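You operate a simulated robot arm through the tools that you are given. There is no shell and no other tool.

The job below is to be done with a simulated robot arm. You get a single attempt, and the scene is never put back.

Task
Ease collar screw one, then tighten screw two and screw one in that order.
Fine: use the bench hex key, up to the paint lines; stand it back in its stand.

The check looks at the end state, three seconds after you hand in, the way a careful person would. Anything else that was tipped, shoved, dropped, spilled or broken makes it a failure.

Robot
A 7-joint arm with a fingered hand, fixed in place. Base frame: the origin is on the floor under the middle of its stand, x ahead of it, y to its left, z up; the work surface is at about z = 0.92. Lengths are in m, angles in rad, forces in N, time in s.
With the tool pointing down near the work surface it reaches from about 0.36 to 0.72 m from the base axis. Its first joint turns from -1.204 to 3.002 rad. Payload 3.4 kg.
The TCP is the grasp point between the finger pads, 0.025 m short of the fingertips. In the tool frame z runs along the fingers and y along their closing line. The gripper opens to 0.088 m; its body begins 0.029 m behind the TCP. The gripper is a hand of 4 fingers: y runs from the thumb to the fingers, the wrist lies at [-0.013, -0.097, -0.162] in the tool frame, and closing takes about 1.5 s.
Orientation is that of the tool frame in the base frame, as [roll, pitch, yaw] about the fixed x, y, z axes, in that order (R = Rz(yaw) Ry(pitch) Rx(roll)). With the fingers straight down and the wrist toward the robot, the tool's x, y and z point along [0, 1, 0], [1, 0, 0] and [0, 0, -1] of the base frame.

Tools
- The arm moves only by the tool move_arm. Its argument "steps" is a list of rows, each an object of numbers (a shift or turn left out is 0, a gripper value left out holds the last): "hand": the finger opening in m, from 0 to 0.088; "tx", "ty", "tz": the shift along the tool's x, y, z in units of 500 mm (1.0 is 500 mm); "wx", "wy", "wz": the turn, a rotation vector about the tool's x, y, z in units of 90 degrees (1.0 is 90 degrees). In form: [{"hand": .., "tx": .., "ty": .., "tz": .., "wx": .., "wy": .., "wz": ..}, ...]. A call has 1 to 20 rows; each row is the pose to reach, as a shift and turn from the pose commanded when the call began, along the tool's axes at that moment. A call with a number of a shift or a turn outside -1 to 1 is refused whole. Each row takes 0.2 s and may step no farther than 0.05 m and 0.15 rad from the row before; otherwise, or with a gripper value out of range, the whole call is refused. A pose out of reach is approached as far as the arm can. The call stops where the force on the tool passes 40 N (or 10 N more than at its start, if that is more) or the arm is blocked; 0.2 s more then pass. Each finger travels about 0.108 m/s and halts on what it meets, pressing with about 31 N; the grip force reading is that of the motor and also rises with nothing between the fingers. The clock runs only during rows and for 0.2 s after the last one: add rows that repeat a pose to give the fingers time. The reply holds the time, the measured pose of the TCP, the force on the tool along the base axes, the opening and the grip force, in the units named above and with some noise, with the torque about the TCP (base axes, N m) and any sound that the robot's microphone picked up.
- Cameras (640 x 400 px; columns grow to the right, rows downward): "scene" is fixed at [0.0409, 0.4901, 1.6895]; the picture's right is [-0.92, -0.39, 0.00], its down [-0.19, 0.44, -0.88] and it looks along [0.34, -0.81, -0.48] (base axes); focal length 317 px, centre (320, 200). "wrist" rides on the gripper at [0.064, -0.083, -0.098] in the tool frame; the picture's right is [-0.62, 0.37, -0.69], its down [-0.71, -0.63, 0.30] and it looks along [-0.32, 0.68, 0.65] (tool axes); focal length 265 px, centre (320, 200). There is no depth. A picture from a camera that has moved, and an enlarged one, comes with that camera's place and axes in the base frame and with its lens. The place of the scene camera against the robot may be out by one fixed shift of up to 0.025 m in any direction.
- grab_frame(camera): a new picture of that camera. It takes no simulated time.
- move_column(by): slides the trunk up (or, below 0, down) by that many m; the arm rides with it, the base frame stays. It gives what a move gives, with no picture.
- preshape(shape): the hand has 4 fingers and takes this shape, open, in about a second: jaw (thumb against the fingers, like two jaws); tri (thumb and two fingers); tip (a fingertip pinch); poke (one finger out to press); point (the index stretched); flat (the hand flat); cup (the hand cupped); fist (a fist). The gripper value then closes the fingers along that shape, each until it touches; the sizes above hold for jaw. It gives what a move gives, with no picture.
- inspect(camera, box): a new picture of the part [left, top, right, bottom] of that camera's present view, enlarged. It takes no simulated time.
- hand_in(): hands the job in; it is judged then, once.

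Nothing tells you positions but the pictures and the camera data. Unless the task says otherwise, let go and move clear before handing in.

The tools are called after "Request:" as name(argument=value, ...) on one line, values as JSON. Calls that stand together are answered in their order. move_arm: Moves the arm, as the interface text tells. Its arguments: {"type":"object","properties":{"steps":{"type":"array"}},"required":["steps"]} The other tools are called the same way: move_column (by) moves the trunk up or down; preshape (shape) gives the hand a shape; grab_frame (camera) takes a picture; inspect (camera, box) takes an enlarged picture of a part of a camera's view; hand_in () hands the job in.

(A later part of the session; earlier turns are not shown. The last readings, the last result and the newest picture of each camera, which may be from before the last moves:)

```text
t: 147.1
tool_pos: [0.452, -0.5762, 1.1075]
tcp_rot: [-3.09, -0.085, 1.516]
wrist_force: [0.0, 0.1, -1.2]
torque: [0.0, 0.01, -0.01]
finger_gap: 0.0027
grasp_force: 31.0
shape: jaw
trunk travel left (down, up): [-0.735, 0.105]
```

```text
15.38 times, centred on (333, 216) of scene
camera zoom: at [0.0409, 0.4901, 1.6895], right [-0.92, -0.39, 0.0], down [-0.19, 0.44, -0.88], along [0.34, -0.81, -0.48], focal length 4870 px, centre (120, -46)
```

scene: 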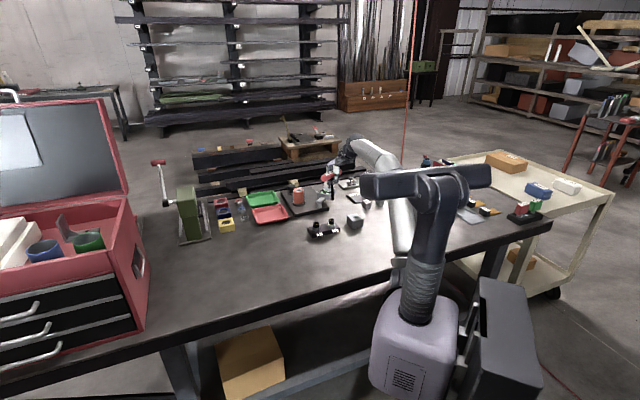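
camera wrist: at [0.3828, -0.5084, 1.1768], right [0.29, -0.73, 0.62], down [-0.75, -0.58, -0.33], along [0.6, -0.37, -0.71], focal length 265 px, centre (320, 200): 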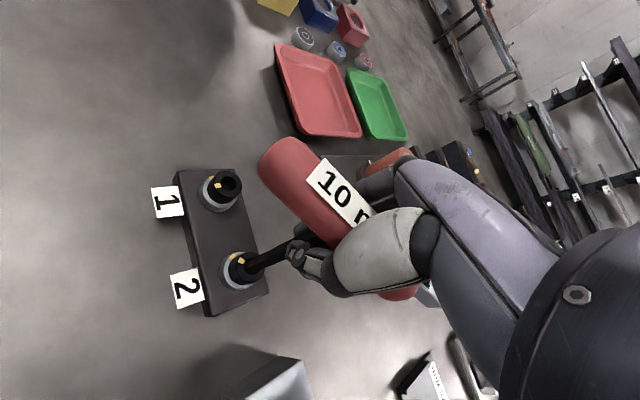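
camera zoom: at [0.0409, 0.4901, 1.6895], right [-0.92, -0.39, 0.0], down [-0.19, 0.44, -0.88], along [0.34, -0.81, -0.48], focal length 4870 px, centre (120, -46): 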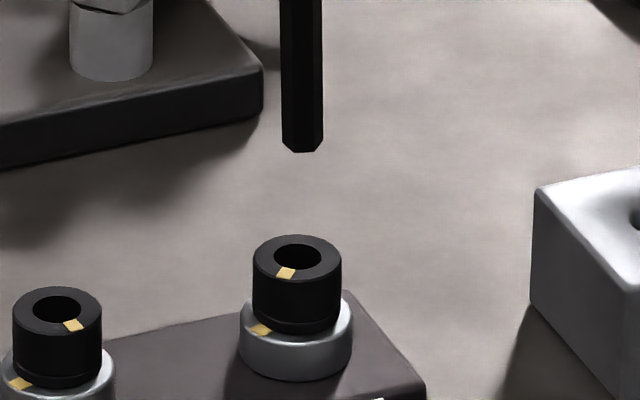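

Request:
inspect(camera="wrist", box=[240, 225, 300, 270])

Request:
inspect(camera="scene", box=[322, 190, 344, 212])

```text
8.89 times, centred on (270, 248) of wrist
camera zoom: at [0.3775, -0.5181, 1.2151], right [0.36, -0.7, 0.62], down [-0.68, -0.65, -0.33], along [0.63, -0.3, -0.71], focal length 2359 px, centre (764, -222)
```

zoom: 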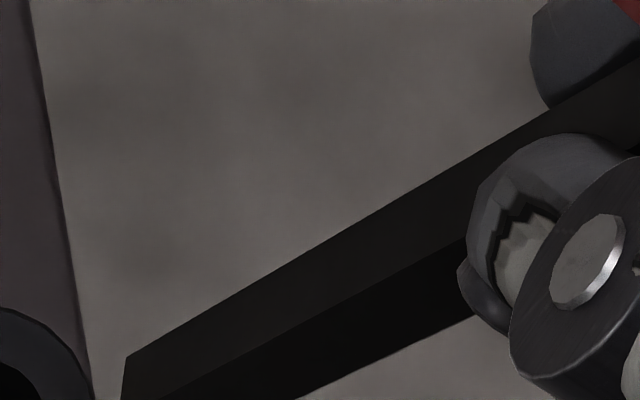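

```text
16.00 times, centred on (333, 201) of scene
camera zoom: at [0.0409, 0.4901, 1.6895], right [-0.92, -0.39, 0.0], down [-0.19, 0.44, -0.88], along [0.34, -0.81, -0.48], focal length 5065 px, centre (112, 184)
```

zoom: 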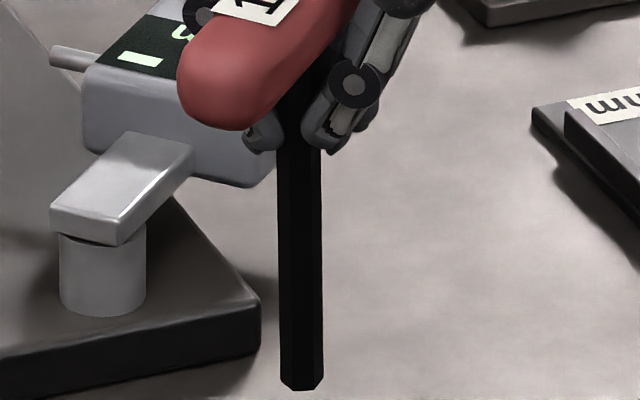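

The failed presses leaned the key about 7° toward -y again. I'll correct that lean, recentre over screw 2, and lower to about 12 mm above.

Request:
move_arm(steps=[{"wx": 0.0084, "wy": 0.0378, "wz": -0.0012, "tx": -0.0066, "ty": -0.0007}, {"wx": 0.0168, "wy": 0.0756, "wz": -0.0025, "tx": -0.0132, "ty": -0.0014, "tz": -0.001}, {"wx": 0.0168, "wy": 0.0756, "wz": -0.0025, "tx": -0.0132, "ty": -0.0014, "tz": -0.001}, {"wx": 0.0168, "wy": 0.0756, "wz": -0.0025, "tx": -0.0132, "ty": -0.0014, "tz": -0.001}])

Request:
move_arm(steps=[{"tz": 0.0}])

Request:
inspect(camera="wrist", box=[200, 220, 300, 300])

Request:
inspect(camera="scene", box=[322, 195, 346, 219])

```text
t: 148.1
tool_pos: [0.452, -0.5839, 1.107]
tcp_rot: [-3.064, -0.202, 1.51]
wrist_force: [0.1, 0.5, -1.0]
torque: [0.01, 0.01, -0.01]
finger_gap: 0.0027
grasp_force: 30.9
shape: jaw
trunk travel left (down, up): [-0.735, 0.105]
```

```text
t: 148.5
tool_pos: [0.4519, -0.5825, 1.1071]
tcp_rot: [-3.063, -0.202, 1.51]
wrist_force: [0.4, -0.4, -1.5]
torque: [0.05, 0.0, -0.02]
finger_gap: 0.003
grasp_force: 30.9
shape: jaw
trunk travel left (down, up): [-0.735, 0.105]
```

```text
5.00 times, centred on (250, 260) of wrist
camera zoom: at [0.3788, -0.538, 1.2227], right [0.38, -0.76, 0.52], down [-0.69, -0.61, -0.39], along [0.62, -0.21, -0.76], focal length 1327 px, centre (670, -100)
```

zoom: 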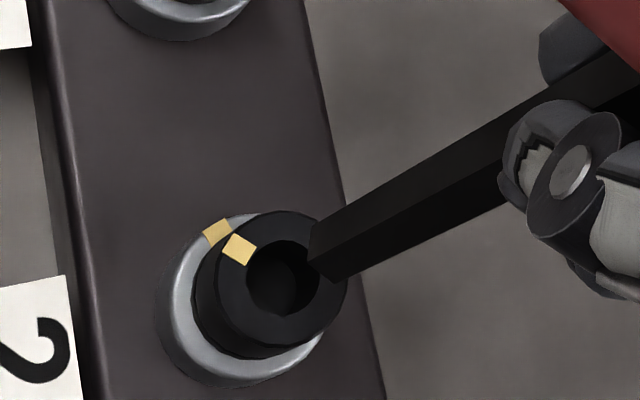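

```text
16.00 times, centred on (334, 207) of scene
camera zoom: at [0.0409, 0.4901, 1.6895], right [-0.92, -0.39, 0.0], down [-0.19, 0.44, -0.88], along [0.34, -0.81, -0.48], focal length 5065 px, centre (96, 88)
```

zoom: 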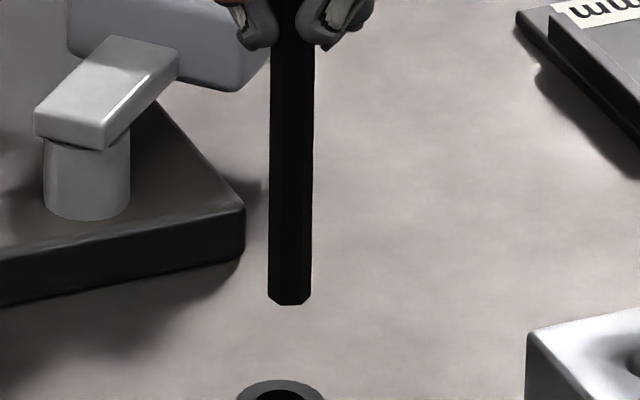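

Request:
move_arm(steps=[{"tx": -0.0027, "ty": 0.001, "tz": 0.013}, {"tx": -0.0053, "ty": 0.0021, "tz": 0.026}, {"tx": -0.008, "ty": 0.0031, "tz": 0.0391}, {"tx": -0.008, "ty": 0.0031, "tz": 0.0391}, {"tx": -0.008, "ty": 0.0031, "tz": 0.0391}])

Request:
inspect(camera="wrist", box=[220, 235, 280, 285])

Request:
inspect(camera="scene", box=[320, 203, 346, 229])

```text
t: 149.7
tool_pos: [0.4524, -0.5836, 1.0875]
tcp_rot: [-3.064, -0.201, 1.51]
wrist_force: [-0.1, 0.5, -1.6]
torque: [0.0, 0.0, 0.02]
finger_gap: 0.0026
grasp_force: 30.7
shape: jaw
trunk travel left (down, up): [-0.735, 0.105]
```

```text
8.00 times, centred on (250, 260) of wrist
camera zoom: at [0.3791, -0.5385, 1.2024], right [0.38, -0.76, 0.52], down [-0.69, -0.61, -0.39], along [0.62, -0.21, -0.76], focal length 2123 px, centre (880, -280)
```

zoom: 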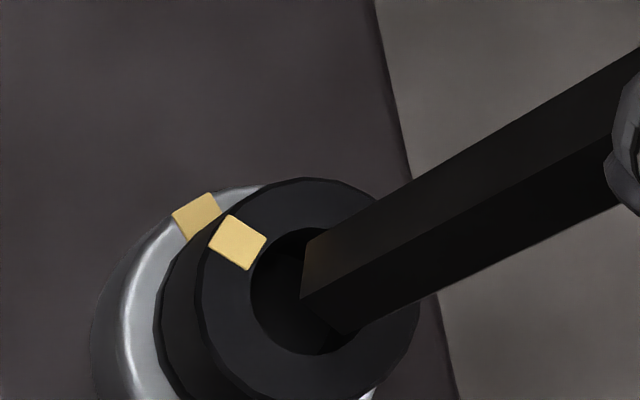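

```text
15.38 times, centred on (333, 216) of scene
camera zoom: at [0.0409, 0.4901, 1.6895], right [-0.92, -0.39, 0.0], down [-0.19, 0.44, -0.88], along [0.34, -0.81, -0.48], focal length 4870 px, centre (120, -46)
```

zoom: 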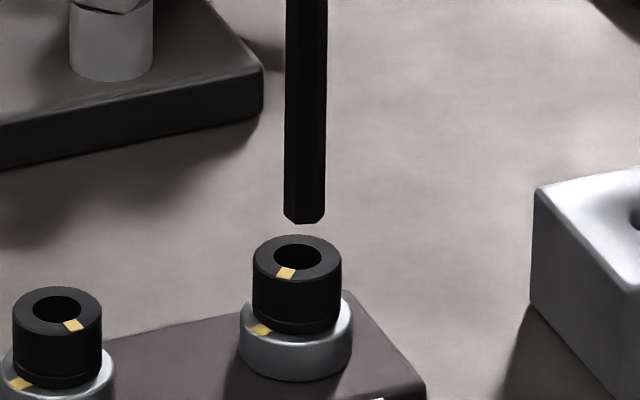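

Request:
move_arm(steps=[{"tx": 0.0012, "ty": 0.002}, {"tx": -0.0006, "ty": 0.0027, "tz": 0.009}, {"tx": -0.0024, "ty": 0.0034, "tz": 0.0176}, {"tx": -0.0024, "ty": 0.0034, "tz": 0.0176}, {"tx": -0.0024, "ty": 0.0034, "tz": 0.0176}])

Request:
inspect(camera="wrist", box=[225, 245, 270, 280])

Request:
inspect(camera="scene", box=[320, 203, 346, 229])

```text
t: 150.9
tool_pos: [0.4522, -0.5839, 1.0785]
tcp_rot: [-3.064, -0.201, 1.51]
wrist_force: [0.3, 0.4, -1.4]
torque: [0.0, 0.04, 0.0]
finger_gap: 0.0027
grasp_force: 30.9
shape: jaw
trunk travel left (down, up): [-0.735, 0.105]
```

```text
11.43 times, centred on (248, 262) of wrist
camera zoom: at [0.3798, -0.5376, 1.1935], right [0.38, -0.76, 0.52], down [-0.69, -0.61, -0.39], along [0.62, -0.21, -0.76], focal length 3033 px, centre (1149, -514)
```

zoom: 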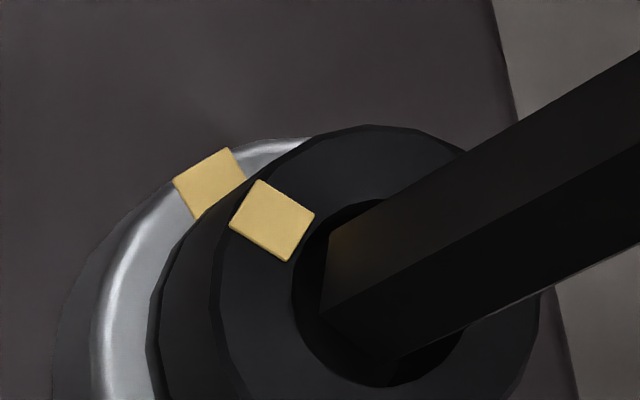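

```text
15.38 times, centred on (333, 216) of scene
camera zoom: at [0.0409, 0.4901, 1.6895], right [-0.92, -0.39, 0.0], down [-0.19, 0.44, -0.88], along [0.34, -0.81, -0.48], focal length 4870 px, centre (120, -46)
```

zoom: 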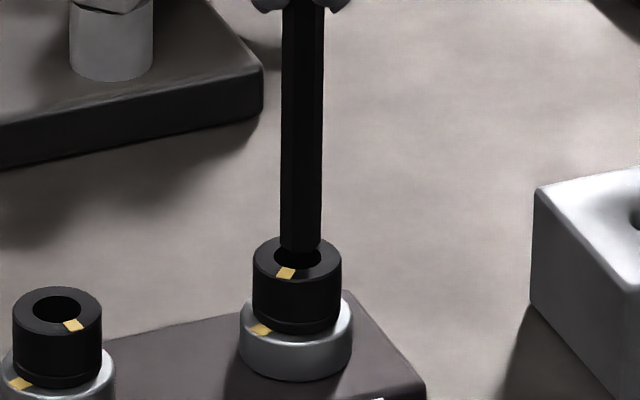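

Request:
move_arm(steps=[{"tx": 0.0002, "ty": 0.0014}, {"tx": -0.0006, "ty": 0.0018, "tz": 0.004}, {"tx": -0.0011, "ty": 0.002, "tz": 0.0065}, {"tx": -0.0011, "ty": 0.002, "tz": 0.0065}, {"tx": -0.0011, "ty": 0.002, "tz": 0.0065}])

Request:
inspect(camera="wrist", box=[225, 245, 270, 280])

Request:
inspect(camera="scene", box=[320, 203, 346, 229])

```text
t: 152.1
tool_pos: [0.4547, -0.5821, 1.0748]
tcp_rot: [-3.065, -0.201, 1.511]
wrist_force: [-0.3, 0.4, -1.2]
torque: [0.01, 0.03, 0.0]
finger_gap: 0.0029
grasp_force: 31.1
shape: jaw
trunk travel left (down, up): [-0.735, 0.105]
```

```text
11.43 times, centred on (248, 262) of wrist
camera zoom: at [0.3809, -0.5378, 1.1904], right [0.38, -0.76, 0.52], down [-0.69, -0.61, -0.39], along [0.62, -0.21, -0.76], focal length 3033 px, centre (1149, -514)
```

zoom: 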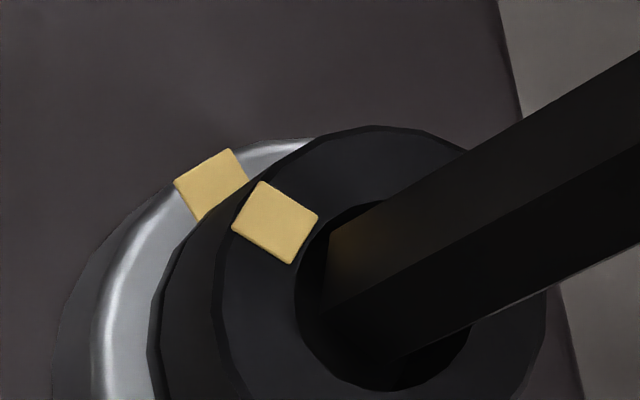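

```text
15.38 times, centred on (333, 216) of scene
camera zoom: at [0.0409, 0.4901, 1.6895], right [-0.92, -0.39, 0.0], down [-0.19, 0.44, -0.88], along [0.34, -0.81, -0.48], focal length 4870 px, centre (120, -46)
```

zoom: 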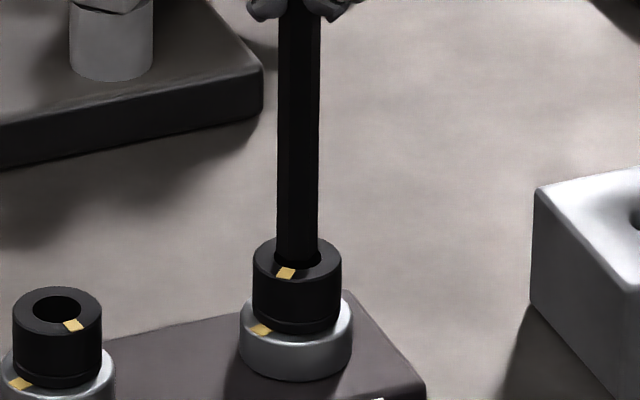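

Request:
move_arm(steps=[{"tx": 0.0005, "ty": -0.0008}, {"tx": -0.0003, "ty": -0.0006, "tz": 0.004}, {"tx": -0.0011, "ty": -0.0003, "tz": 0.0078}, {"tx": -0.0011, "ty": -0.0003, "tz": 0.0078}, {"tx": -0.0011, "ty": -0.0003, "tz": 0.0078}])

Request:
inspect(camera="wrist", box=[225, 245, 270, 280])

```text
t: 153.3
tool_pos: [0.4536, -0.5833, 1.0711]
tcp_rot: [-3.064, -0.202, 1.51]
wrist_force: [0.3, 0.2, -0.8]
torque: [0.0, 0.0, 0.0]
finger_gap: 0.0025
grasp_force: 31.2
shape: jaw
trunk travel left (down, up): [-0.735, 0.105]
```

```text
11.43 times, centred on (248, 262) of wrist
camera zoom: at [0.3807, -0.5375, 1.1866], right [0.38, -0.76, 0.52], down [-0.69, -0.61, -0.39], along [0.62, -0.21, -0.76], focal length 3033 px, centre (1149, -514)
```

zoom: 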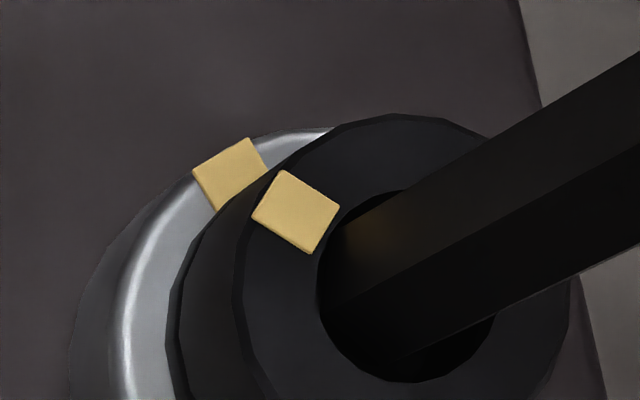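

Inside with no contact. Continuing down.

Request:
move_arm(steps=[{"tx": -0.0008, "ty": 0.0003, "tz": 0.004}, {"tx": -0.0014, "ty": 0.0005, "tz": 0.007}, {"tx": -0.0014, "ty": 0.0005, "tz": 0.007}])

```text
t: 154.1
tool_pos: [0.4536, -0.5832, 1.0672]
tcp_rot: [-3.064, -0.203, 1.509]
wrist_force: [-0.1, 0.6, -1.6]
torque: [0.01, 0.0, 0.02]
finger_gap: 0.0028
grasp_force: 31.4
shape: jaw
trunk travel left (down, up): [-0.735, 0.105]
```

Request:
move_arm(steps=[{"tx": -0.0008, "ty": 0.0003, "tz": 0.004}, {"tx": -0.0016, "ty": 0.0006, "tz": 0.008}, {"tx": -0.0016, "ty": 0.0006, "tz": 0.008}])

Request:
inspect(camera="scene", box=[320, 203, 346, 229])

```text
t: 154.9
tool_pos: [0.453, -0.5835, 1.063]
tcp_rot: [-3.064, -0.203, 1.51]
wrist_force: [0.3, 0.1, -1.3]
torque: [0.02, -0.04, 0.04]
finger_gap: 0.0029
grasp_force: 31.2
shape: jaw
trunk travel left (down, up): [-0.735, 0.105]
```

```text
15.38 times, centred on (333, 216) of scene
camera zoom: at [0.0409, 0.4901, 1.6895], right [-0.92, -0.39, 0.0], down [-0.19, 0.44, -0.88], along [0.34, -0.81, -0.48], focal length 4870 px, centre (120, -46)
```

zoom: 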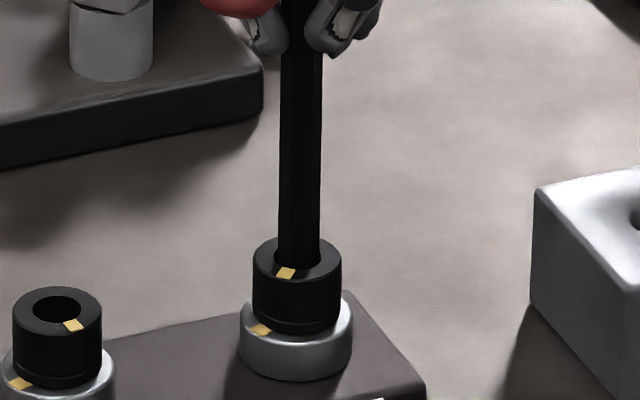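

Seated. I'll push 2 mm further and tighten clockwise 30°, then check the mark.

Request:
move_arm(steps=[{"tx": -0.0009, "ty": 0.0003, "tz": 0.0043}, {"tx": -0.0009, "ty": 0.0003, "tz": 0.0043}])

Request:
move_arm(steps=[{"wx": -0.0112, "wy": 0.0043, "wz": 0.0543, "tx": 0.0005, "ty": -0.0009, "tz": 0.0002}, {"wx": -0.0223, "wy": 0.0085, "wz": 0.1085, "tx": 0.0009, "ty": -0.0018, "tz": 0.0003}, {"wx": -0.0335, "wy": 0.0128, "wz": 0.1628, "tx": 0.0014, "ty": -0.0026, "tz": 0.0005}, {"wx": -0.0446, "wy": 0.0171, "wz": 0.217, "tx": 0.002, "ty": -0.0034, "tz": 0.0007}, {"wx": -0.0558, "wy": 0.0214, "wz": 0.2713, "tx": 0.0027, "ty": -0.0042, "tz": 0.0009}, {"wx": -0.0669, "wy": 0.0256, "wz": 0.3256, "tx": 0.0034, "ty": -0.005, "tz": 0.0011}, {"wx": -0.0669, "wy": 0.0256, "wz": 0.3256, "tx": 0.0034, "ty": -0.005, "tz": 0.0011}])

Request:
inspect(camera="scene", box=[320, 203, 346, 229])

```text
t: 155.5
tool_pos: [0.4524, -0.5836, 1.0617]
tcp_rot: [-3.063, -0.201, 1.511]
wrist_force: [0.5, 0.4, -1.0]
torque: [0.01, -0.04, 0.04]
finger_gap: 0.0026
grasp_force: 31.3
shape: jaw
trunk travel left (down, up): [-0.735, 0.105]
```

```text
t: 157.1
tool_pos: [0.4528, -0.5808, 1.0618]
tcp_rot: [-3.064, -0.201, 0.988]
wrist_force: [-1.1, 5.8, -5.6]
torque: [0.17, 0.33, 0.48]
finger_gap: 0.0028
grasp_force: 31.2
shape: jaw
trunk travel left (down, up): [-0.735, 0.105]
```

```text
15.38 times, centred on (333, 216) of scene
camera zoom: at [0.0409, 0.4901, 1.6895], right [-0.92, -0.39, 0.0], down [-0.19, 0.44, -0.88], along [0.34, -0.81, -0.48], focal length 4870 px, centre (120, -46)
```

zoom: 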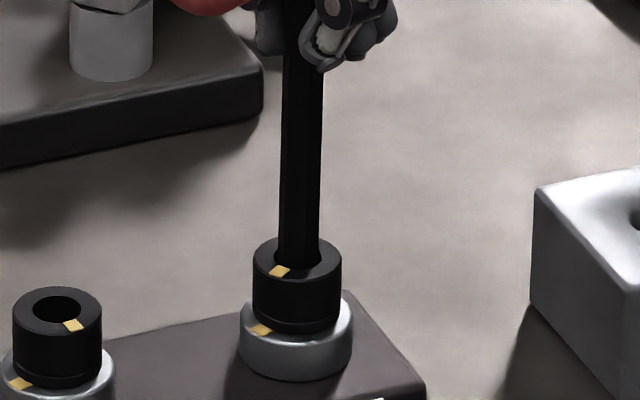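

Screw 2's mark is now at about 34° (line at about 47–51°) with 0.48 Nm. I'll turn another 15° clockwise.

Request:
move_arm(steps=[{"wx": -0.0112, "wy": 0.0043, "wz": 0.0543, "tx": 0.0006, "ty": -0.0009, "tz": 0.0002}, {"wx": -0.0223, "wy": 0.0085, "wz": 0.1085, "tx": 0.0011, "ty": -0.0018, "tz": 0.0004}, {"wx": -0.0335, "wy": 0.0128, "wz": 0.1628, "tx": 0.0016, "ty": -0.0028, "tz": 0.0006}, {"wx": -0.0335, "wy": 0.0128, "wz": 0.1628, "tx": 0.0016, "ty": -0.0028, "tz": 0.0006}])

Request:
inspect(camera="scene", box=[320, 203, 346, 229])

```text
t: 158.1
tool_pos: [0.4502, -0.579, 1.0609]
tcp_rot: [-3.063, -0.202, 0.724]
wrist_force: [-0.4, 6.3, -5.6]
torque: [0.21, 0.44, 0.58]
finger_gap: 0.0027
grasp_force: 31.1
shape: jaw
trunk travel left (down, up): [-0.735, 0.105]
```

```text
15.38 times, centred on (333, 216) of scene
camera zoom: at [0.0409, 0.4901, 1.6895], right [-0.92, -0.39, 0.0], down [-0.19, 0.44, -0.88], along [0.34, -0.81, -0.48], focal length 4870 px, centre (120, -46)
```

zoom: 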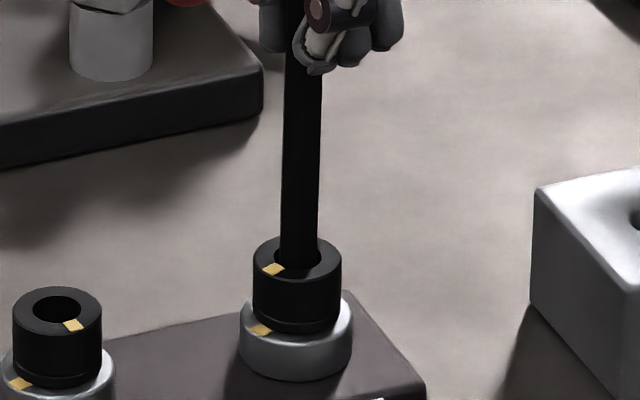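

Request:
inspect(camera="wrist", box=[205, 235, 265, 285])

Request:
inspect(camera="scene", box=[322, 212, 342, 228])

```text
8.00 times, centred on (235, 260) of wrist
camera zoom: at [0.4324, -0.496, 1.1773], right [-0.28, -0.81, 0.52], down [-0.92, 0.06, -0.39], along [0.29, -0.59, -0.76], focal length 2123 px, centre (1000, -280)
```

zoom: 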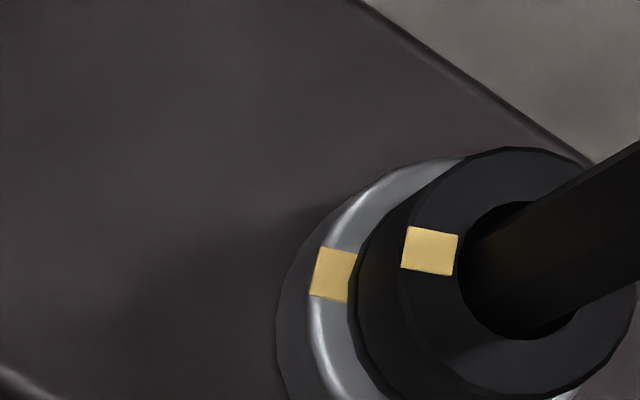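

```text
16.00 times, centred on (332, 220) of scene
camera zoom: at [0.0409, 0.4901, 1.6895], right [-0.92, -0.39, 0.0], down [-0.19, 0.44, -0.88], along [0.34, -0.81, -0.48], focal length 5065 px, centre (128, -120)
```

zoom: 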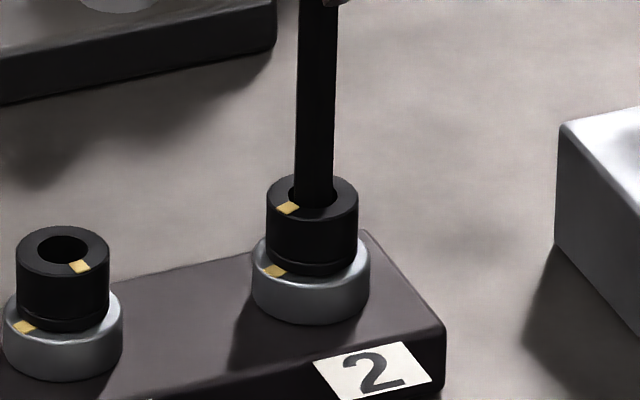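

From the wrist view the head mark sits at about 65.7° and the collar line at about 63.6°, so 2° remain. A small 3° nudge should finish it.

Request:
move_arm(steps=[{"wx": -0.0067, "wy": 0.0026, "wz": 0.0326, "tx": 0.0003, "ty": -0.0005}, {"wx": -0.0067, "wy": 0.0026, "wz": 0.0326, "tx": 0.0003, "ty": -0.0005}])

Request:
inspect(camera="wrist", box=[205, 235, 265, 285])

```text
t: 158.7
tool_pos: [0.4521, -0.5788, 1.0625]
tcp_rot: [-3.061, -0.2, 0.671]
wrist_force: [-0.8, 6.6, -6.8]
torque: [0.29, 0.5, 0.75]
finger_gap: 0.0026
grasp_force: 31.2
shape: jaw
trunk travel left (down, up): [-0.735, 0.105]
```

```text
8.00 times, centred on (235, 260) of wrist
camera zoom: at [0.437, -0.495, 1.1774], right [-0.32, -0.79, 0.52], down [-0.91, 0.11, -0.39], along [0.25, -0.6, -0.76], focal length 2123 px, centre (1000, -280)
```

zoom: 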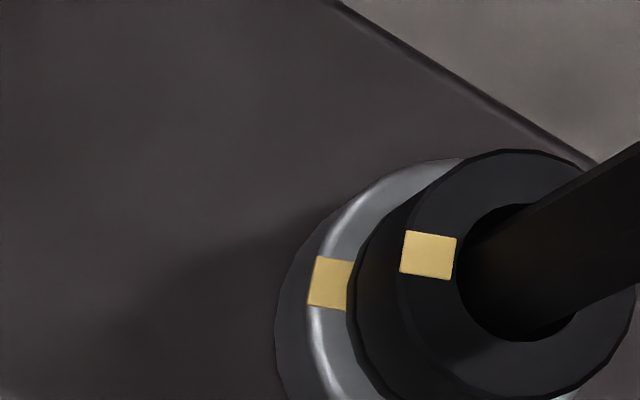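

Screw 2's head mark and collar line now agree within 1°, and the torque rose firmly to 0.75 Nm, so it's tight at its line. I'll unload the torsion before lifting so nothing springs.

Request:
move_arm(steps=[{"wx": 0.0112, "wy": -0.0043, "wz": -0.0543, "tx": -0.0002, "ty": 0.0005}, {"wx": 0.0223, "wy": -0.0085, "wz": -0.1085, "tx": -0.0004, "ty": 0.0009}, {"wx": 0.0335, "wy": -0.0128, "wz": -0.1628, "tx": -0.0006, "ty": 0.0014}, {"wx": 0.0335, "wy": -0.0128, "wz": -0.1628, "tx": -0.0006, "ty": 0.0014}])

Request:
inspect(camera="scene", box=[320, 203, 346, 229])

```text
t: 159.7
tool_pos: [0.4502, -0.581, 1.0624]
tcp_rot: [-3.065, -0.201, 0.937]
wrist_force: [-0.1, 1.3, -0.7]
torque: [0.08, -0.02, 0.04]
finger_gap: 0.0025
grasp_force: 31.1
shape: jaw
trunk travel left (down, up): [-0.735, 0.105]
```

```text
15.38 times, centred on (333, 216) of scene
camera zoom: at [0.0409, 0.4901, 1.6895], right [-0.92, -0.39, 0.0], down [-0.19, 0.44, -0.88], along [0.34, -0.81, -0.48], focal length 4870 px, centre (120, -46)
```

zoom: 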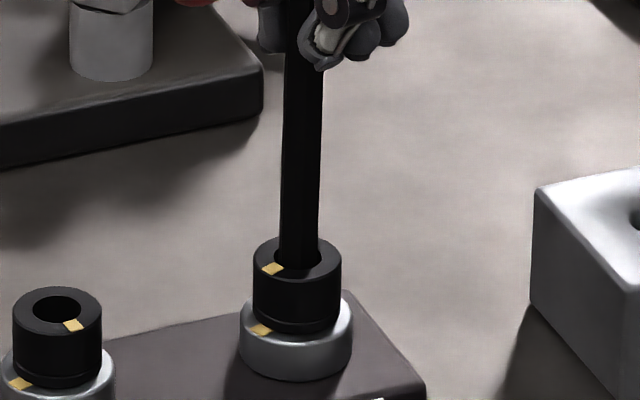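

Torque is released and the mark held. Lifting straight out.

Request:
move_arm(steps=[{"tx": 0.0032, "ty": -0.0012, "tz": -0.0156}, {"tx": 0.0064, "ty": -0.0025, "tz": -0.0312}, {"tx": 0.0096, "ty": -0.0037, "tz": -0.0469}, {"tx": 0.0128, "ty": -0.005, "tz": -0.0625}, {"tx": 0.016, "ty": -0.0062, "tz": -0.0781}, {"tx": 0.016, "ty": -0.0062, "tz": -0.0781}])

Request:
inspect(camera="scene", box=[314, 203, 346, 229])

Request:
grab_frame(camera="wrist")

```text
t: 161.1
tool_pos: [0.45, -0.5803, 1.1023]
tcp_rot: [-3.063, -0.201, 0.933]
wrist_force: [0.7, 0.3, -1.0]
torque: [-0.01, 0.04, 0.0]
finger_gap: 0.0027
grasp_force: 31.4
shape: jaw
trunk travel left (down, up): [-0.735, 0.105]
```

```text
15.38 times, centred on (330, 216) of scene
camera zoom: at [0.0409, 0.4901, 1.6895], right [-0.92, -0.39, 0.0], down [-0.19, 0.44, -0.88], along [0.34, -0.81, -0.48], focal length 4870 px, centre (166, -46)
```

zoom: 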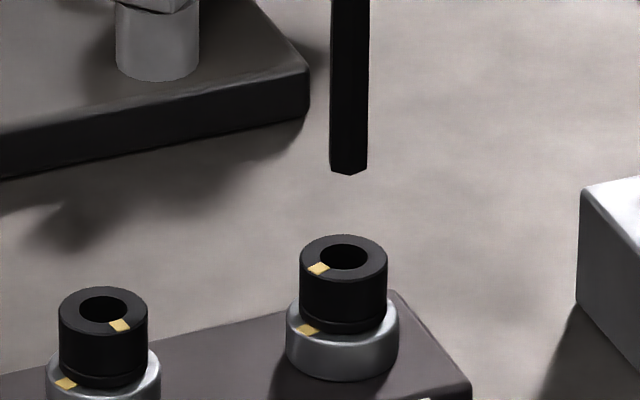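

```text
taken
camera wrist: at [0.4147, -0.5025, 1.2176], right [-0.1, -0.85, 0.52], down [-0.91, -0.13, -0.39], along [0.4, -0.52, -0.76], focal length 265 px, centre (320, 200)
```

wrist: 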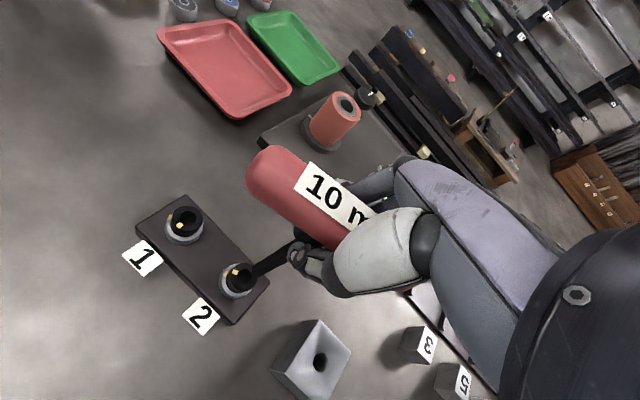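

Screw 2 is on its line. Screw 1 needs about 80° clockwise in two strokes. I'll carry the key over to screw 1 and yaw to the hex-fit angle of about 77°.

Request:
move_arm(steps=[{"wx": 0.0105, "wy": -0.004, "wz": -0.051, "tx": 0.0276, "ty": 0.0054, "tz": 0.0052}, {"wx": 0.021, "wy": -0.008, "wz": -0.102, "tx": 0.0551, "ty": 0.0109, "tz": 0.0105}, {"wx": 0.0314, "wy": -0.0121, "wz": -0.153, "tx": 0.0827, "ty": 0.0163, "tz": 0.0157}, {"wx": 0.0419, "wy": -0.0161, "wz": -0.204, "tx": 0.1102, "ty": 0.0218, "tz": 0.021}, {"wx": 0.0524, "wy": -0.0201, "wz": -0.255, "tx": 0.1378, "ty": 0.0272, "tz": 0.0262}, {"wx": 0.0524, "wy": -0.0201, "wz": -0.255, "tx": 0.1378, "ty": 0.0272, "tz": 0.0262}, {"wx": 0.0524, "wy": -0.0201, "wz": -0.255, "tx": 0.1378, "ty": 0.0272, "tz": 0.0262}])

Request:
inspect(camera="wrist", box=[200, 215, 300, 295])

Request:
inspect(camera="scene", box=[310, 200, 336, 226])

```text
t: 162.7
tool_pos: [0.5026, -0.5324, 1.1022]
tcp_rot: [-3.063, -0.2, 1.345]
wrist_force: [0.4, -0.5, -1.8]
torque: [-0.02, -0.05, 0.04]
finger_gap: 0.0028
grasp_force: 31.1
shape: jaw
trunk travel left (down, up): [-0.735, 0.105]
```

```text
5.00 times, centred on (250, 255) of wrist
camera zoom: at [0.4386, -0.4753, 1.2169], right [0.25, -0.82, 0.52], down [-0.78, -0.49, -0.39], along [0.57, -0.31, -0.76], focal length 1327 px, centre (670, -75)
```

zoom: 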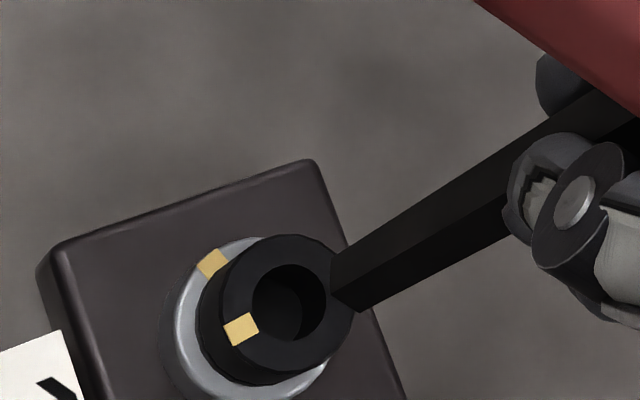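

```text
15.38 times, centred on (323, 213) of scene
camera zoom: at [0.0409, 0.4901, 1.6895], right [-0.92, -0.39, 0.0], down [-0.19, 0.44, -0.88], along [0.34, -0.81, -0.48], focal length 4870 px, centre (274, 0)
```

zoom: 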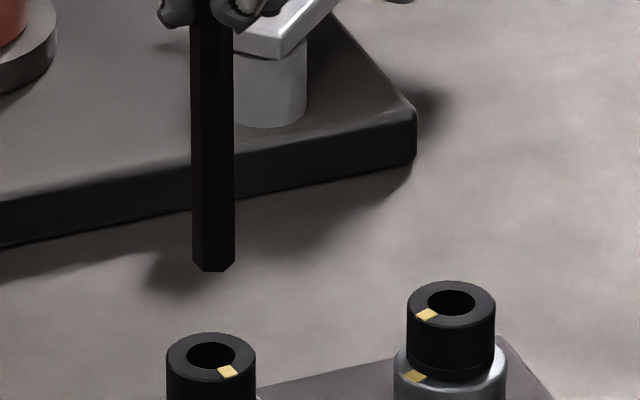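

Request:
move_arm(steps=[{"tx": 0.0066, "ty": -0.0042, "tz": 0.0016}, {"tx": 0.0045, "ty": -0.0034, "tz": 0.012}, {"tx": 0.0023, "ty": -0.0026, "tz": 0.022}, {"tx": 0.0002, "ty": -0.0018, "tz": 0.0328}, {"tx": 0.0002, "ty": -0.0018, "tz": 0.0328}, {"tx": 0.0002, "ty": -0.0018, "tz": 0.0328}])

Request:
inspect(camera="wrist", box=[220, 235, 280, 285])

Request:
inspect(camera="scene", box=[312, 205, 336, 229])

```text
t: 164.1
tool_pos: [0.5014, -0.5278, 1.086]
tcp_rot: [-3.062, -0.203, 1.347]
wrist_force: [-0.4, -0.3, -0.7]
torque: [-0.02, -0.02, 0.01]
finger_gap: 0.0026
grasp_force: 31.1
shape: jaw
trunk travel left (down, up): [-0.735, 0.105]
```

```text
8.00 times, centred on (250, 260) of wrist
camera zoom: at [0.4362, -0.4709, 1.2015], right [0.24, -0.82, 0.52], down [-0.78, -0.49, -0.39], along [0.57, -0.31, -0.76], focal length 2123 px, centre (880, -280)
```

zoom: 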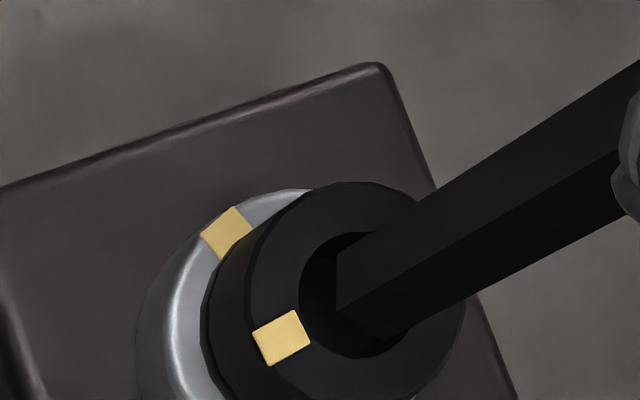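

```text
16.00 times, centred on (324, 217) of scene
camera zoom: at [0.0409, 0.4901, 1.6895], right [-0.92, -0.39, 0.0], down [-0.19, 0.44, -0.88], along [0.34, -0.81, -0.48], focal length 5065 px, centre (256, -72)
```

zoom: 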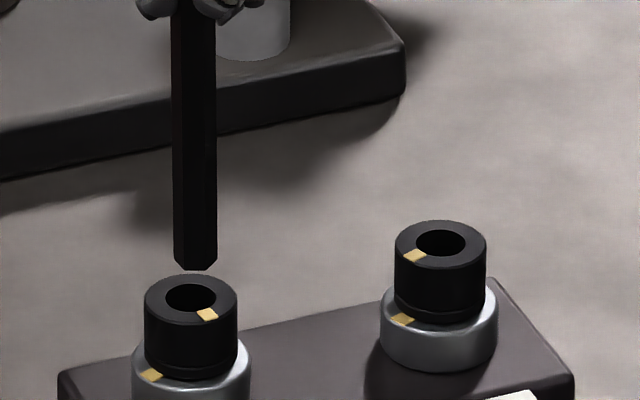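

Request:
move_arm(steps=[{"tx": 0.0, "ty": 0.002}, {"tx": -0.0016, "ty": 0.0026, "tz": 0.008}, {"tx": -0.0032, "ty": 0.0032, "tz": 0.0156}, {"tx": -0.0032, "ty": 0.0032, "tz": 0.0156}, {"tx": -0.0032, "ty": 0.0032, "tz": 0.0156}])

Request:
inspect(camera="wrist", box=[225, 245, 275, 280])

Request:
inspect(camera="scene", box=[312, 205, 336, 229])

```text
t: 165.3
tool_pos: [0.5029, -0.5265, 1.0792]
tcp_rot: [-3.063, -0.203, 1.346]
wrist_force: [0.5, 0.8, -1.1]
torque: [0.02, 0.02, 0.0]
finger_gap: 0.0024
grasp_force: 31.2
shape: jaw
trunk travel left (down, up): [-0.735, 0.105]
```

```text
11.43 times, centred on (250, 262) of wrist
camera zoom: at [0.4379, -0.4708, 1.1937], right [0.24, -0.82, 0.52], down [-0.78, -0.49, -0.39], along [0.57, -0.31, -0.76], focal length 3033 px, centre (1120, -514)
```

zoom: 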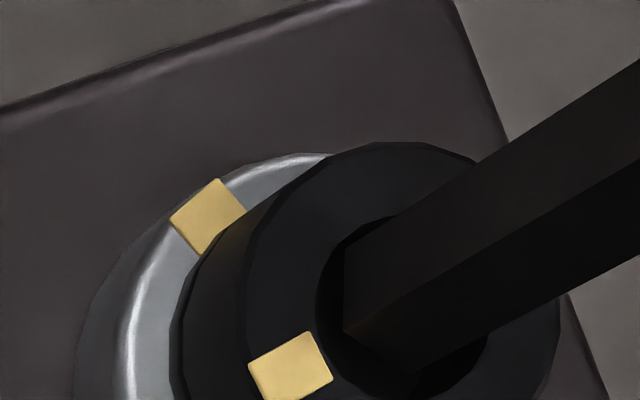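

```text
16.00 times, centred on (324, 217) of scene
camera zoom: at [0.0409, 0.4901, 1.6895], right [-0.92, -0.39, 0.0], down [-0.19, 0.44, -0.88], along [0.34, -0.81, -0.48], focal length 5065 px, centre (256, -72)
```

zoom: 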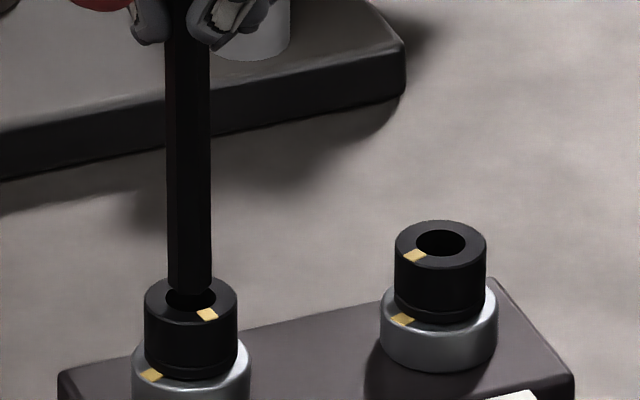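

Request:
move_arm(steps=[{"tx": -0.0012, "ty": -0.0002}, {"tx": -0.0022, "ty": 0.0002, "tz": 0.005}, {"tx": -0.0032, "ty": 0.0005, "tz": 0.01}, {"tx": -0.0042, "ty": 0.0009, "tz": 0.0146}, {"tx": -0.0042, "ty": 0.0009, "tz": 0.0146}])

Request:
move_arm(steps=[{"tx": -0.0008, "ty": 0.0003, "tz": 0.004}, {"tx": -0.0012, "ty": 0.0005, "tz": 0.006}, {"tx": -0.0012, "ty": 0.0005, "tz": 0.006}])

```text
t: 166.5
tool_pos: [0.5018, -0.527, 1.0721]
tcp_rot: [-3.067, -0.2, 1.345]
wrist_force: [1.1, -2.0, 10.5]
torque: [-0.03, -0.05, -0.03]
finger_gap: 0.0026
grasp_force: 31.2
shape: jaw
trunk travel left (down, up): [-0.735, 0.105]
```

```text
t: 167.3
tool_pos: [0.5001, -0.526, 1.0717]
tcp_rot: [-3.068, -0.2, 1.345]
wrist_force: [1.4, -0.7, 20.2]
torque: [0.0, -0.17, 0.02]
finger_gap: 0.0028
grasp_force: 31.1
shape: jaw
trunk travel left (down, up): [-0.735, 0.105]
```

Contact at 20 N, so I'll back off right away and look.

Request:
move_arm(steps=[{"tx": 0.0016, "ty": -0.0006, "tz": -0.0078}, {"tx": 0.0028, "ty": -0.0011, "tz": -0.0137}, {"tx": 0.0028, "ty": -0.0011, "tz": -0.0137}, {"tx": 0.0028, "ty": -0.0011, "tz": -0.0137}, {"tx": 0.0028, "ty": -0.0011, "tz": -0.0137}])

Request:
inspect(camera="wrist", box=[225, 245, 275, 280])

Request:
inspect(camera="scene", box=[312, 205, 336, 229])

```text
t: 168.5
tool_pos: [0.5007, -0.5294, 1.0741]
tcp_rot: [-3.061, -0.201, 1.342]
wrist_force: [-0.2, -0.1, -2.0]
torque: [0.01, 0.01, 0.01]
finger_gap: 0.0028
grasp_force: 30.7
shape: jaw
trunk travel left (down, up): [-0.735, 0.105]
```

```text
11.43 times, centred on (250, 262) of wrist
camera zoom: at [0.4371, -0.4717, 1.1891], right [0.25, -0.82, 0.52], down [-0.78, -0.49, -0.39], along [0.57, -0.31, -0.76], focal length 3033 px, centre (1120, -514)
```

zoom: 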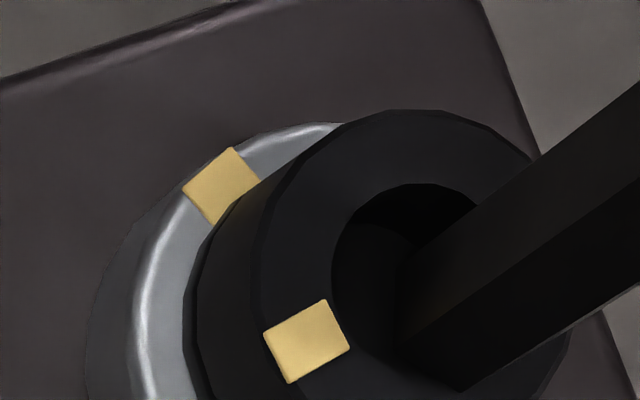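

```text
16.00 times, centred on (324, 217) of scene
camera zoom: at [0.0409, 0.4901, 1.6895], right [-0.92, -0.39, 0.0], down [-0.19, 0.44, -0.88], along [0.34, -0.81, -0.48], focal length 5065 px, centre (256, -72)
```

zoom: 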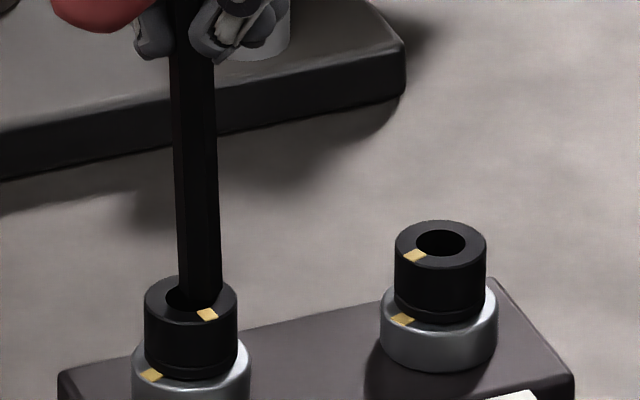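

The press rolled the key about 2.3° again. I'll correct that tilt (which also recentres the tip), raise slightly, and re-measure carefully.

Request:
move_arm(steps=[{"tx": 0.0012, "ty": -0.0005, "tz": -0.0059}, {"tx": 0.0012, "ty": -0.0005, "tz": -0.0059, "wx": 0.0004, "wy": 0.013}, {"tx": 0.0012, "ty": -0.0005, "tz": -0.0059, "wx": 0.0004, "wy": 0.026}, {"tx": 0.0012, "ty": -0.0005, "tz": -0.0059, "wx": 0.0004, "wy": 0.026}, {"tx": 0.0012, "ty": -0.0005, "tz": -0.0059, "wx": 0.0004, "wy": 0.026}])

Request:
inspect(camera="wrist", box=[225, 245, 275, 280])

Request:
inspect(camera="scene", box=[312, 205, 336, 229])

```text
t: 169.7
tool_pos: [0.502, -0.5279, 1.0777]
tcp_rot: [-3.062, -0.244, 1.343]
wrist_force: [-0.5, -0.1, -0.8]
torque: [-0.01, 0.02, -0.03]
finger_gap: 0.0027
grasp_force: 30.8
shape: jaw
trunk travel left (down, up): [-0.735, 0.105]
```

```text
11.43 times, centred on (250, 262) of wrist
camera zoom: at [0.4365, -0.4758, 1.1947], right [0.24, -0.84, 0.49], down [-0.78, -0.47, -0.42], along [0.58, -0.28, -0.76], focal length 3033 px, centre (1120, -514)
```

zoom: 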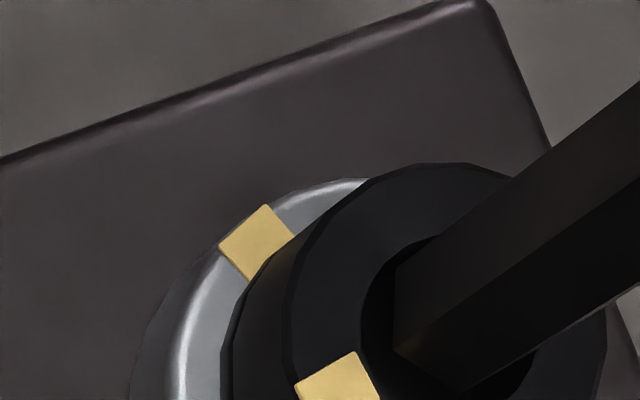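

```text
16.00 times, centred on (324, 217) of scene
camera zoom: at [0.0409, 0.4901, 1.6895], right [-0.92, -0.39, 0.0], down [-0.19, 0.44, -0.88], along [0.34, -0.81, -0.48], focal length 5065 px, centre (256, -72)
```

zoom: 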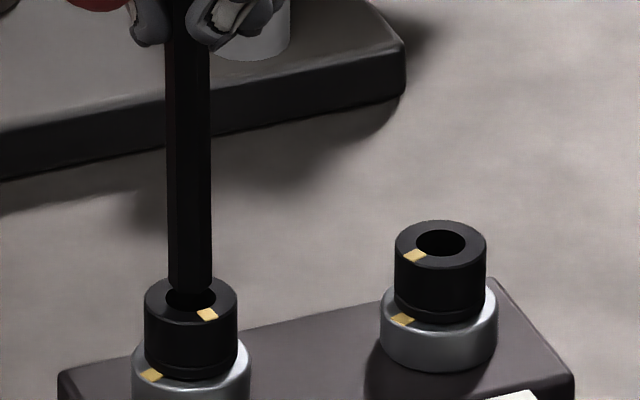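

Request:
move_arm(steps=[{"wx": -0.0067, "wy": 0.0022, "wz": 0.0269, "tx": 0.0001, "ty": -0.0005}, {"wx": -0.0134, "wy": 0.0043, "wz": 0.0537, "tx": 0.0002, "ty": -0.001}, {"wx": -0.0134, "wy": 0.0043, "wz": 0.0537, "tx": -0.0008, "ty": -0.0007, "tz": 0.004}, {"wx": -0.0134, "wy": 0.0043, "wz": 0.0537, "tx": -0.0018, "ty": -0.0004, "tz": 0.0077}, {"wx": -0.0134, "wy": 0.0043, "wz": 0.0537, "tx": -0.0018, "ty": -0.0004, "tz": 0.0077}, {"wx": -0.0134, "wy": 0.0043, "wz": 0.0537, "tx": -0.0018, "ty": -0.0004, "tz": 0.0077}])

Request:
inspect(camera="wrist", box=[225, 245, 275, 285])

Request:
inspect(camera="scene", box=[312, 205, 336, 229])

```text
t: 171.1
tool_pos: [0.5009, -0.5269, 1.0727]
tcp_rot: [-3.062, -0.244, 1.254]
wrist_force: [1.3, -0.5, -0.4]
torque: [0.0, 0.03, -0.03]
finger_gap: 0.003
grasp_force: 30.6
shape: jaw
trunk travel left (down, up): [-0.735, 0.105]
```

```text
10.00 times, centred on (250, 265) of wrist
camera zoom: at [0.4409, -0.4696, 1.1899], right [0.16, -0.85, 0.49], down [-0.82, -0.4, -0.42], along [0.55, -0.33, -0.76], focal length 2654 px, centre (1020, -450)
```

zoom: 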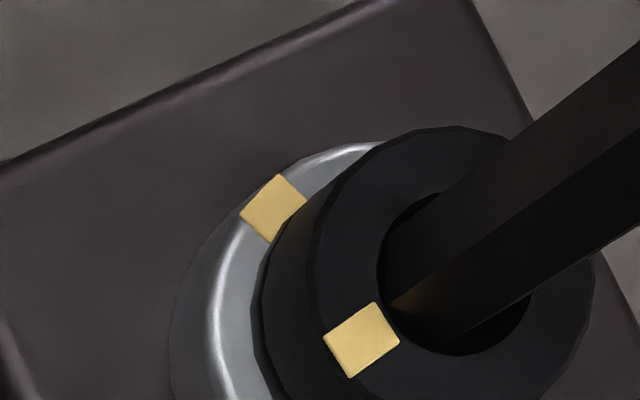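

```text
16.00 times, centred on (324, 217) of scene
camera zoom: at [0.0409, 0.4901, 1.6895], right [-0.92, -0.39, 0.0], down [-0.19, 0.44, -0.88], along [0.34, -0.81, -0.48], focal length 5065 px, centre (256, -72)
```

zoom: 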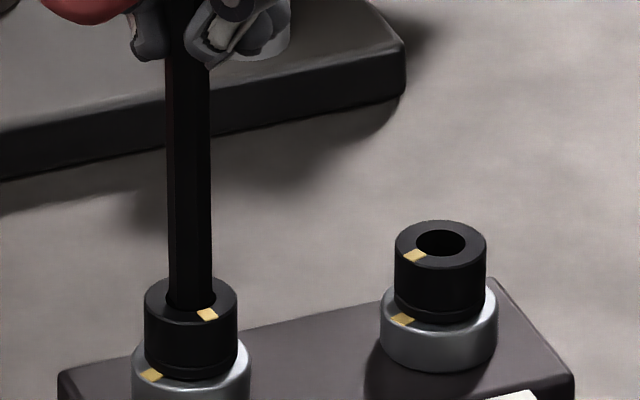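

Request:
move_arm(steps=[{"tx": -0.0007, "ty": 0.0002, "tz": 0.003}, {"tx": -0.0014, "ty": 0.0005, "tz": 0.0058}, {"tx": -0.0014, "ty": 0.0005, "tz": 0.0058}, {"tx": -0.0014, "ty": 0.0005, "tz": 0.0058}])

```text
t: 172.1
tool_pos: [0.5004, -0.5272, 1.0722]
tcp_rot: [-3.065, -0.242, 1.255]
wrist_force: [0.8, -0.8, 10.9]
torque: [-0.07, -0.04, 0.01]
finger_gap: 0.0028
grasp_force: 31.5
shape: jaw
trunk travel left (down, up): [-0.735, 0.105]
```

Request:
move_arm(steps=[{"tx": 0.0007, "ty": -0.0002, "tz": -0.003}, {"tx": 0.0009, "ty": -0.0004, "tz": -0.003, "wx": -0.0054, "wy": 0.0017, "wz": 0.0215}, {"tx": 0.0011, "ty": -0.0005, "tz": -0.003, "wx": -0.0107, "wy": 0.0034, "wz": 0.043}, {"tx": 0.0013, "ty": -0.0007, "tz": -0.003, "wx": -0.0161, "wy": 0.0051, "wz": 0.0645}, {"tx": 0.0013, "ty": -0.0007, "tz": -0.003, "wx": -0.0161, "wy": 0.0051, "wz": 0.0645}])

Request:
inspect(camera="wrist", box=[225, 245, 275, 285])

Request:
inspect(camera="scene", box=[312, 205, 336, 229])

```text
t: 173.3
tool_pos: [0.5015, -0.5258, 1.0732]
tcp_rot: [-3.065, -0.242, 1.149]
wrist_force: [0.2, 0.2, 5.0]
torque: [0.01, 0.0, -0.01]
finger_gap: 0.0027
grasp_force: 30.6
shape: jaw
trunk travel left (down, up): [-0.735, 0.105]
```

```text
10.00 times, centred on (250, 265) of wrist
camera zoom: at [0.4466, -0.4625, 1.1891], right [0.07, -0.87, 0.49], down [-0.85, -0.31, -0.42], along [0.52, -0.39, -0.76], focal length 2654 px, centre (1020, -450)
```

zoom: 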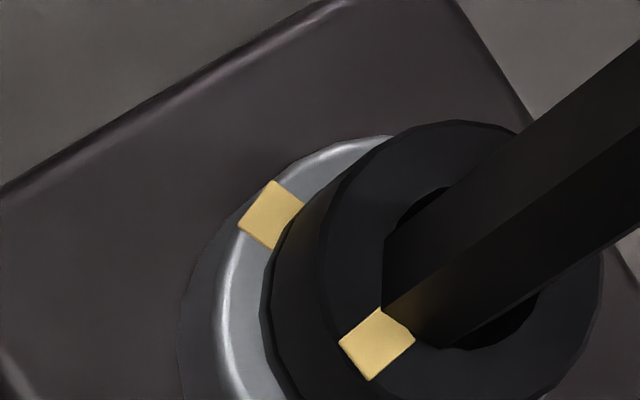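

```text
16.00 times, centred on (324, 217) of scene
camera zoom: at [0.0409, 0.4901, 1.6895], right [-0.92, -0.39, 0.0], down [-0.19, 0.44, -0.88], along [0.34, -0.81, -0.48], focal length 5065 px, centre (256, -72)
```

zoom: 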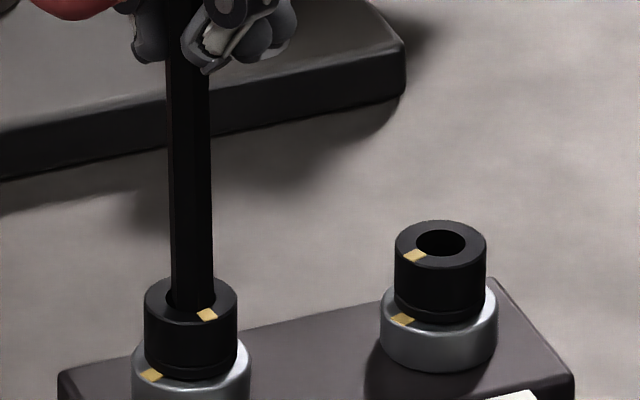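

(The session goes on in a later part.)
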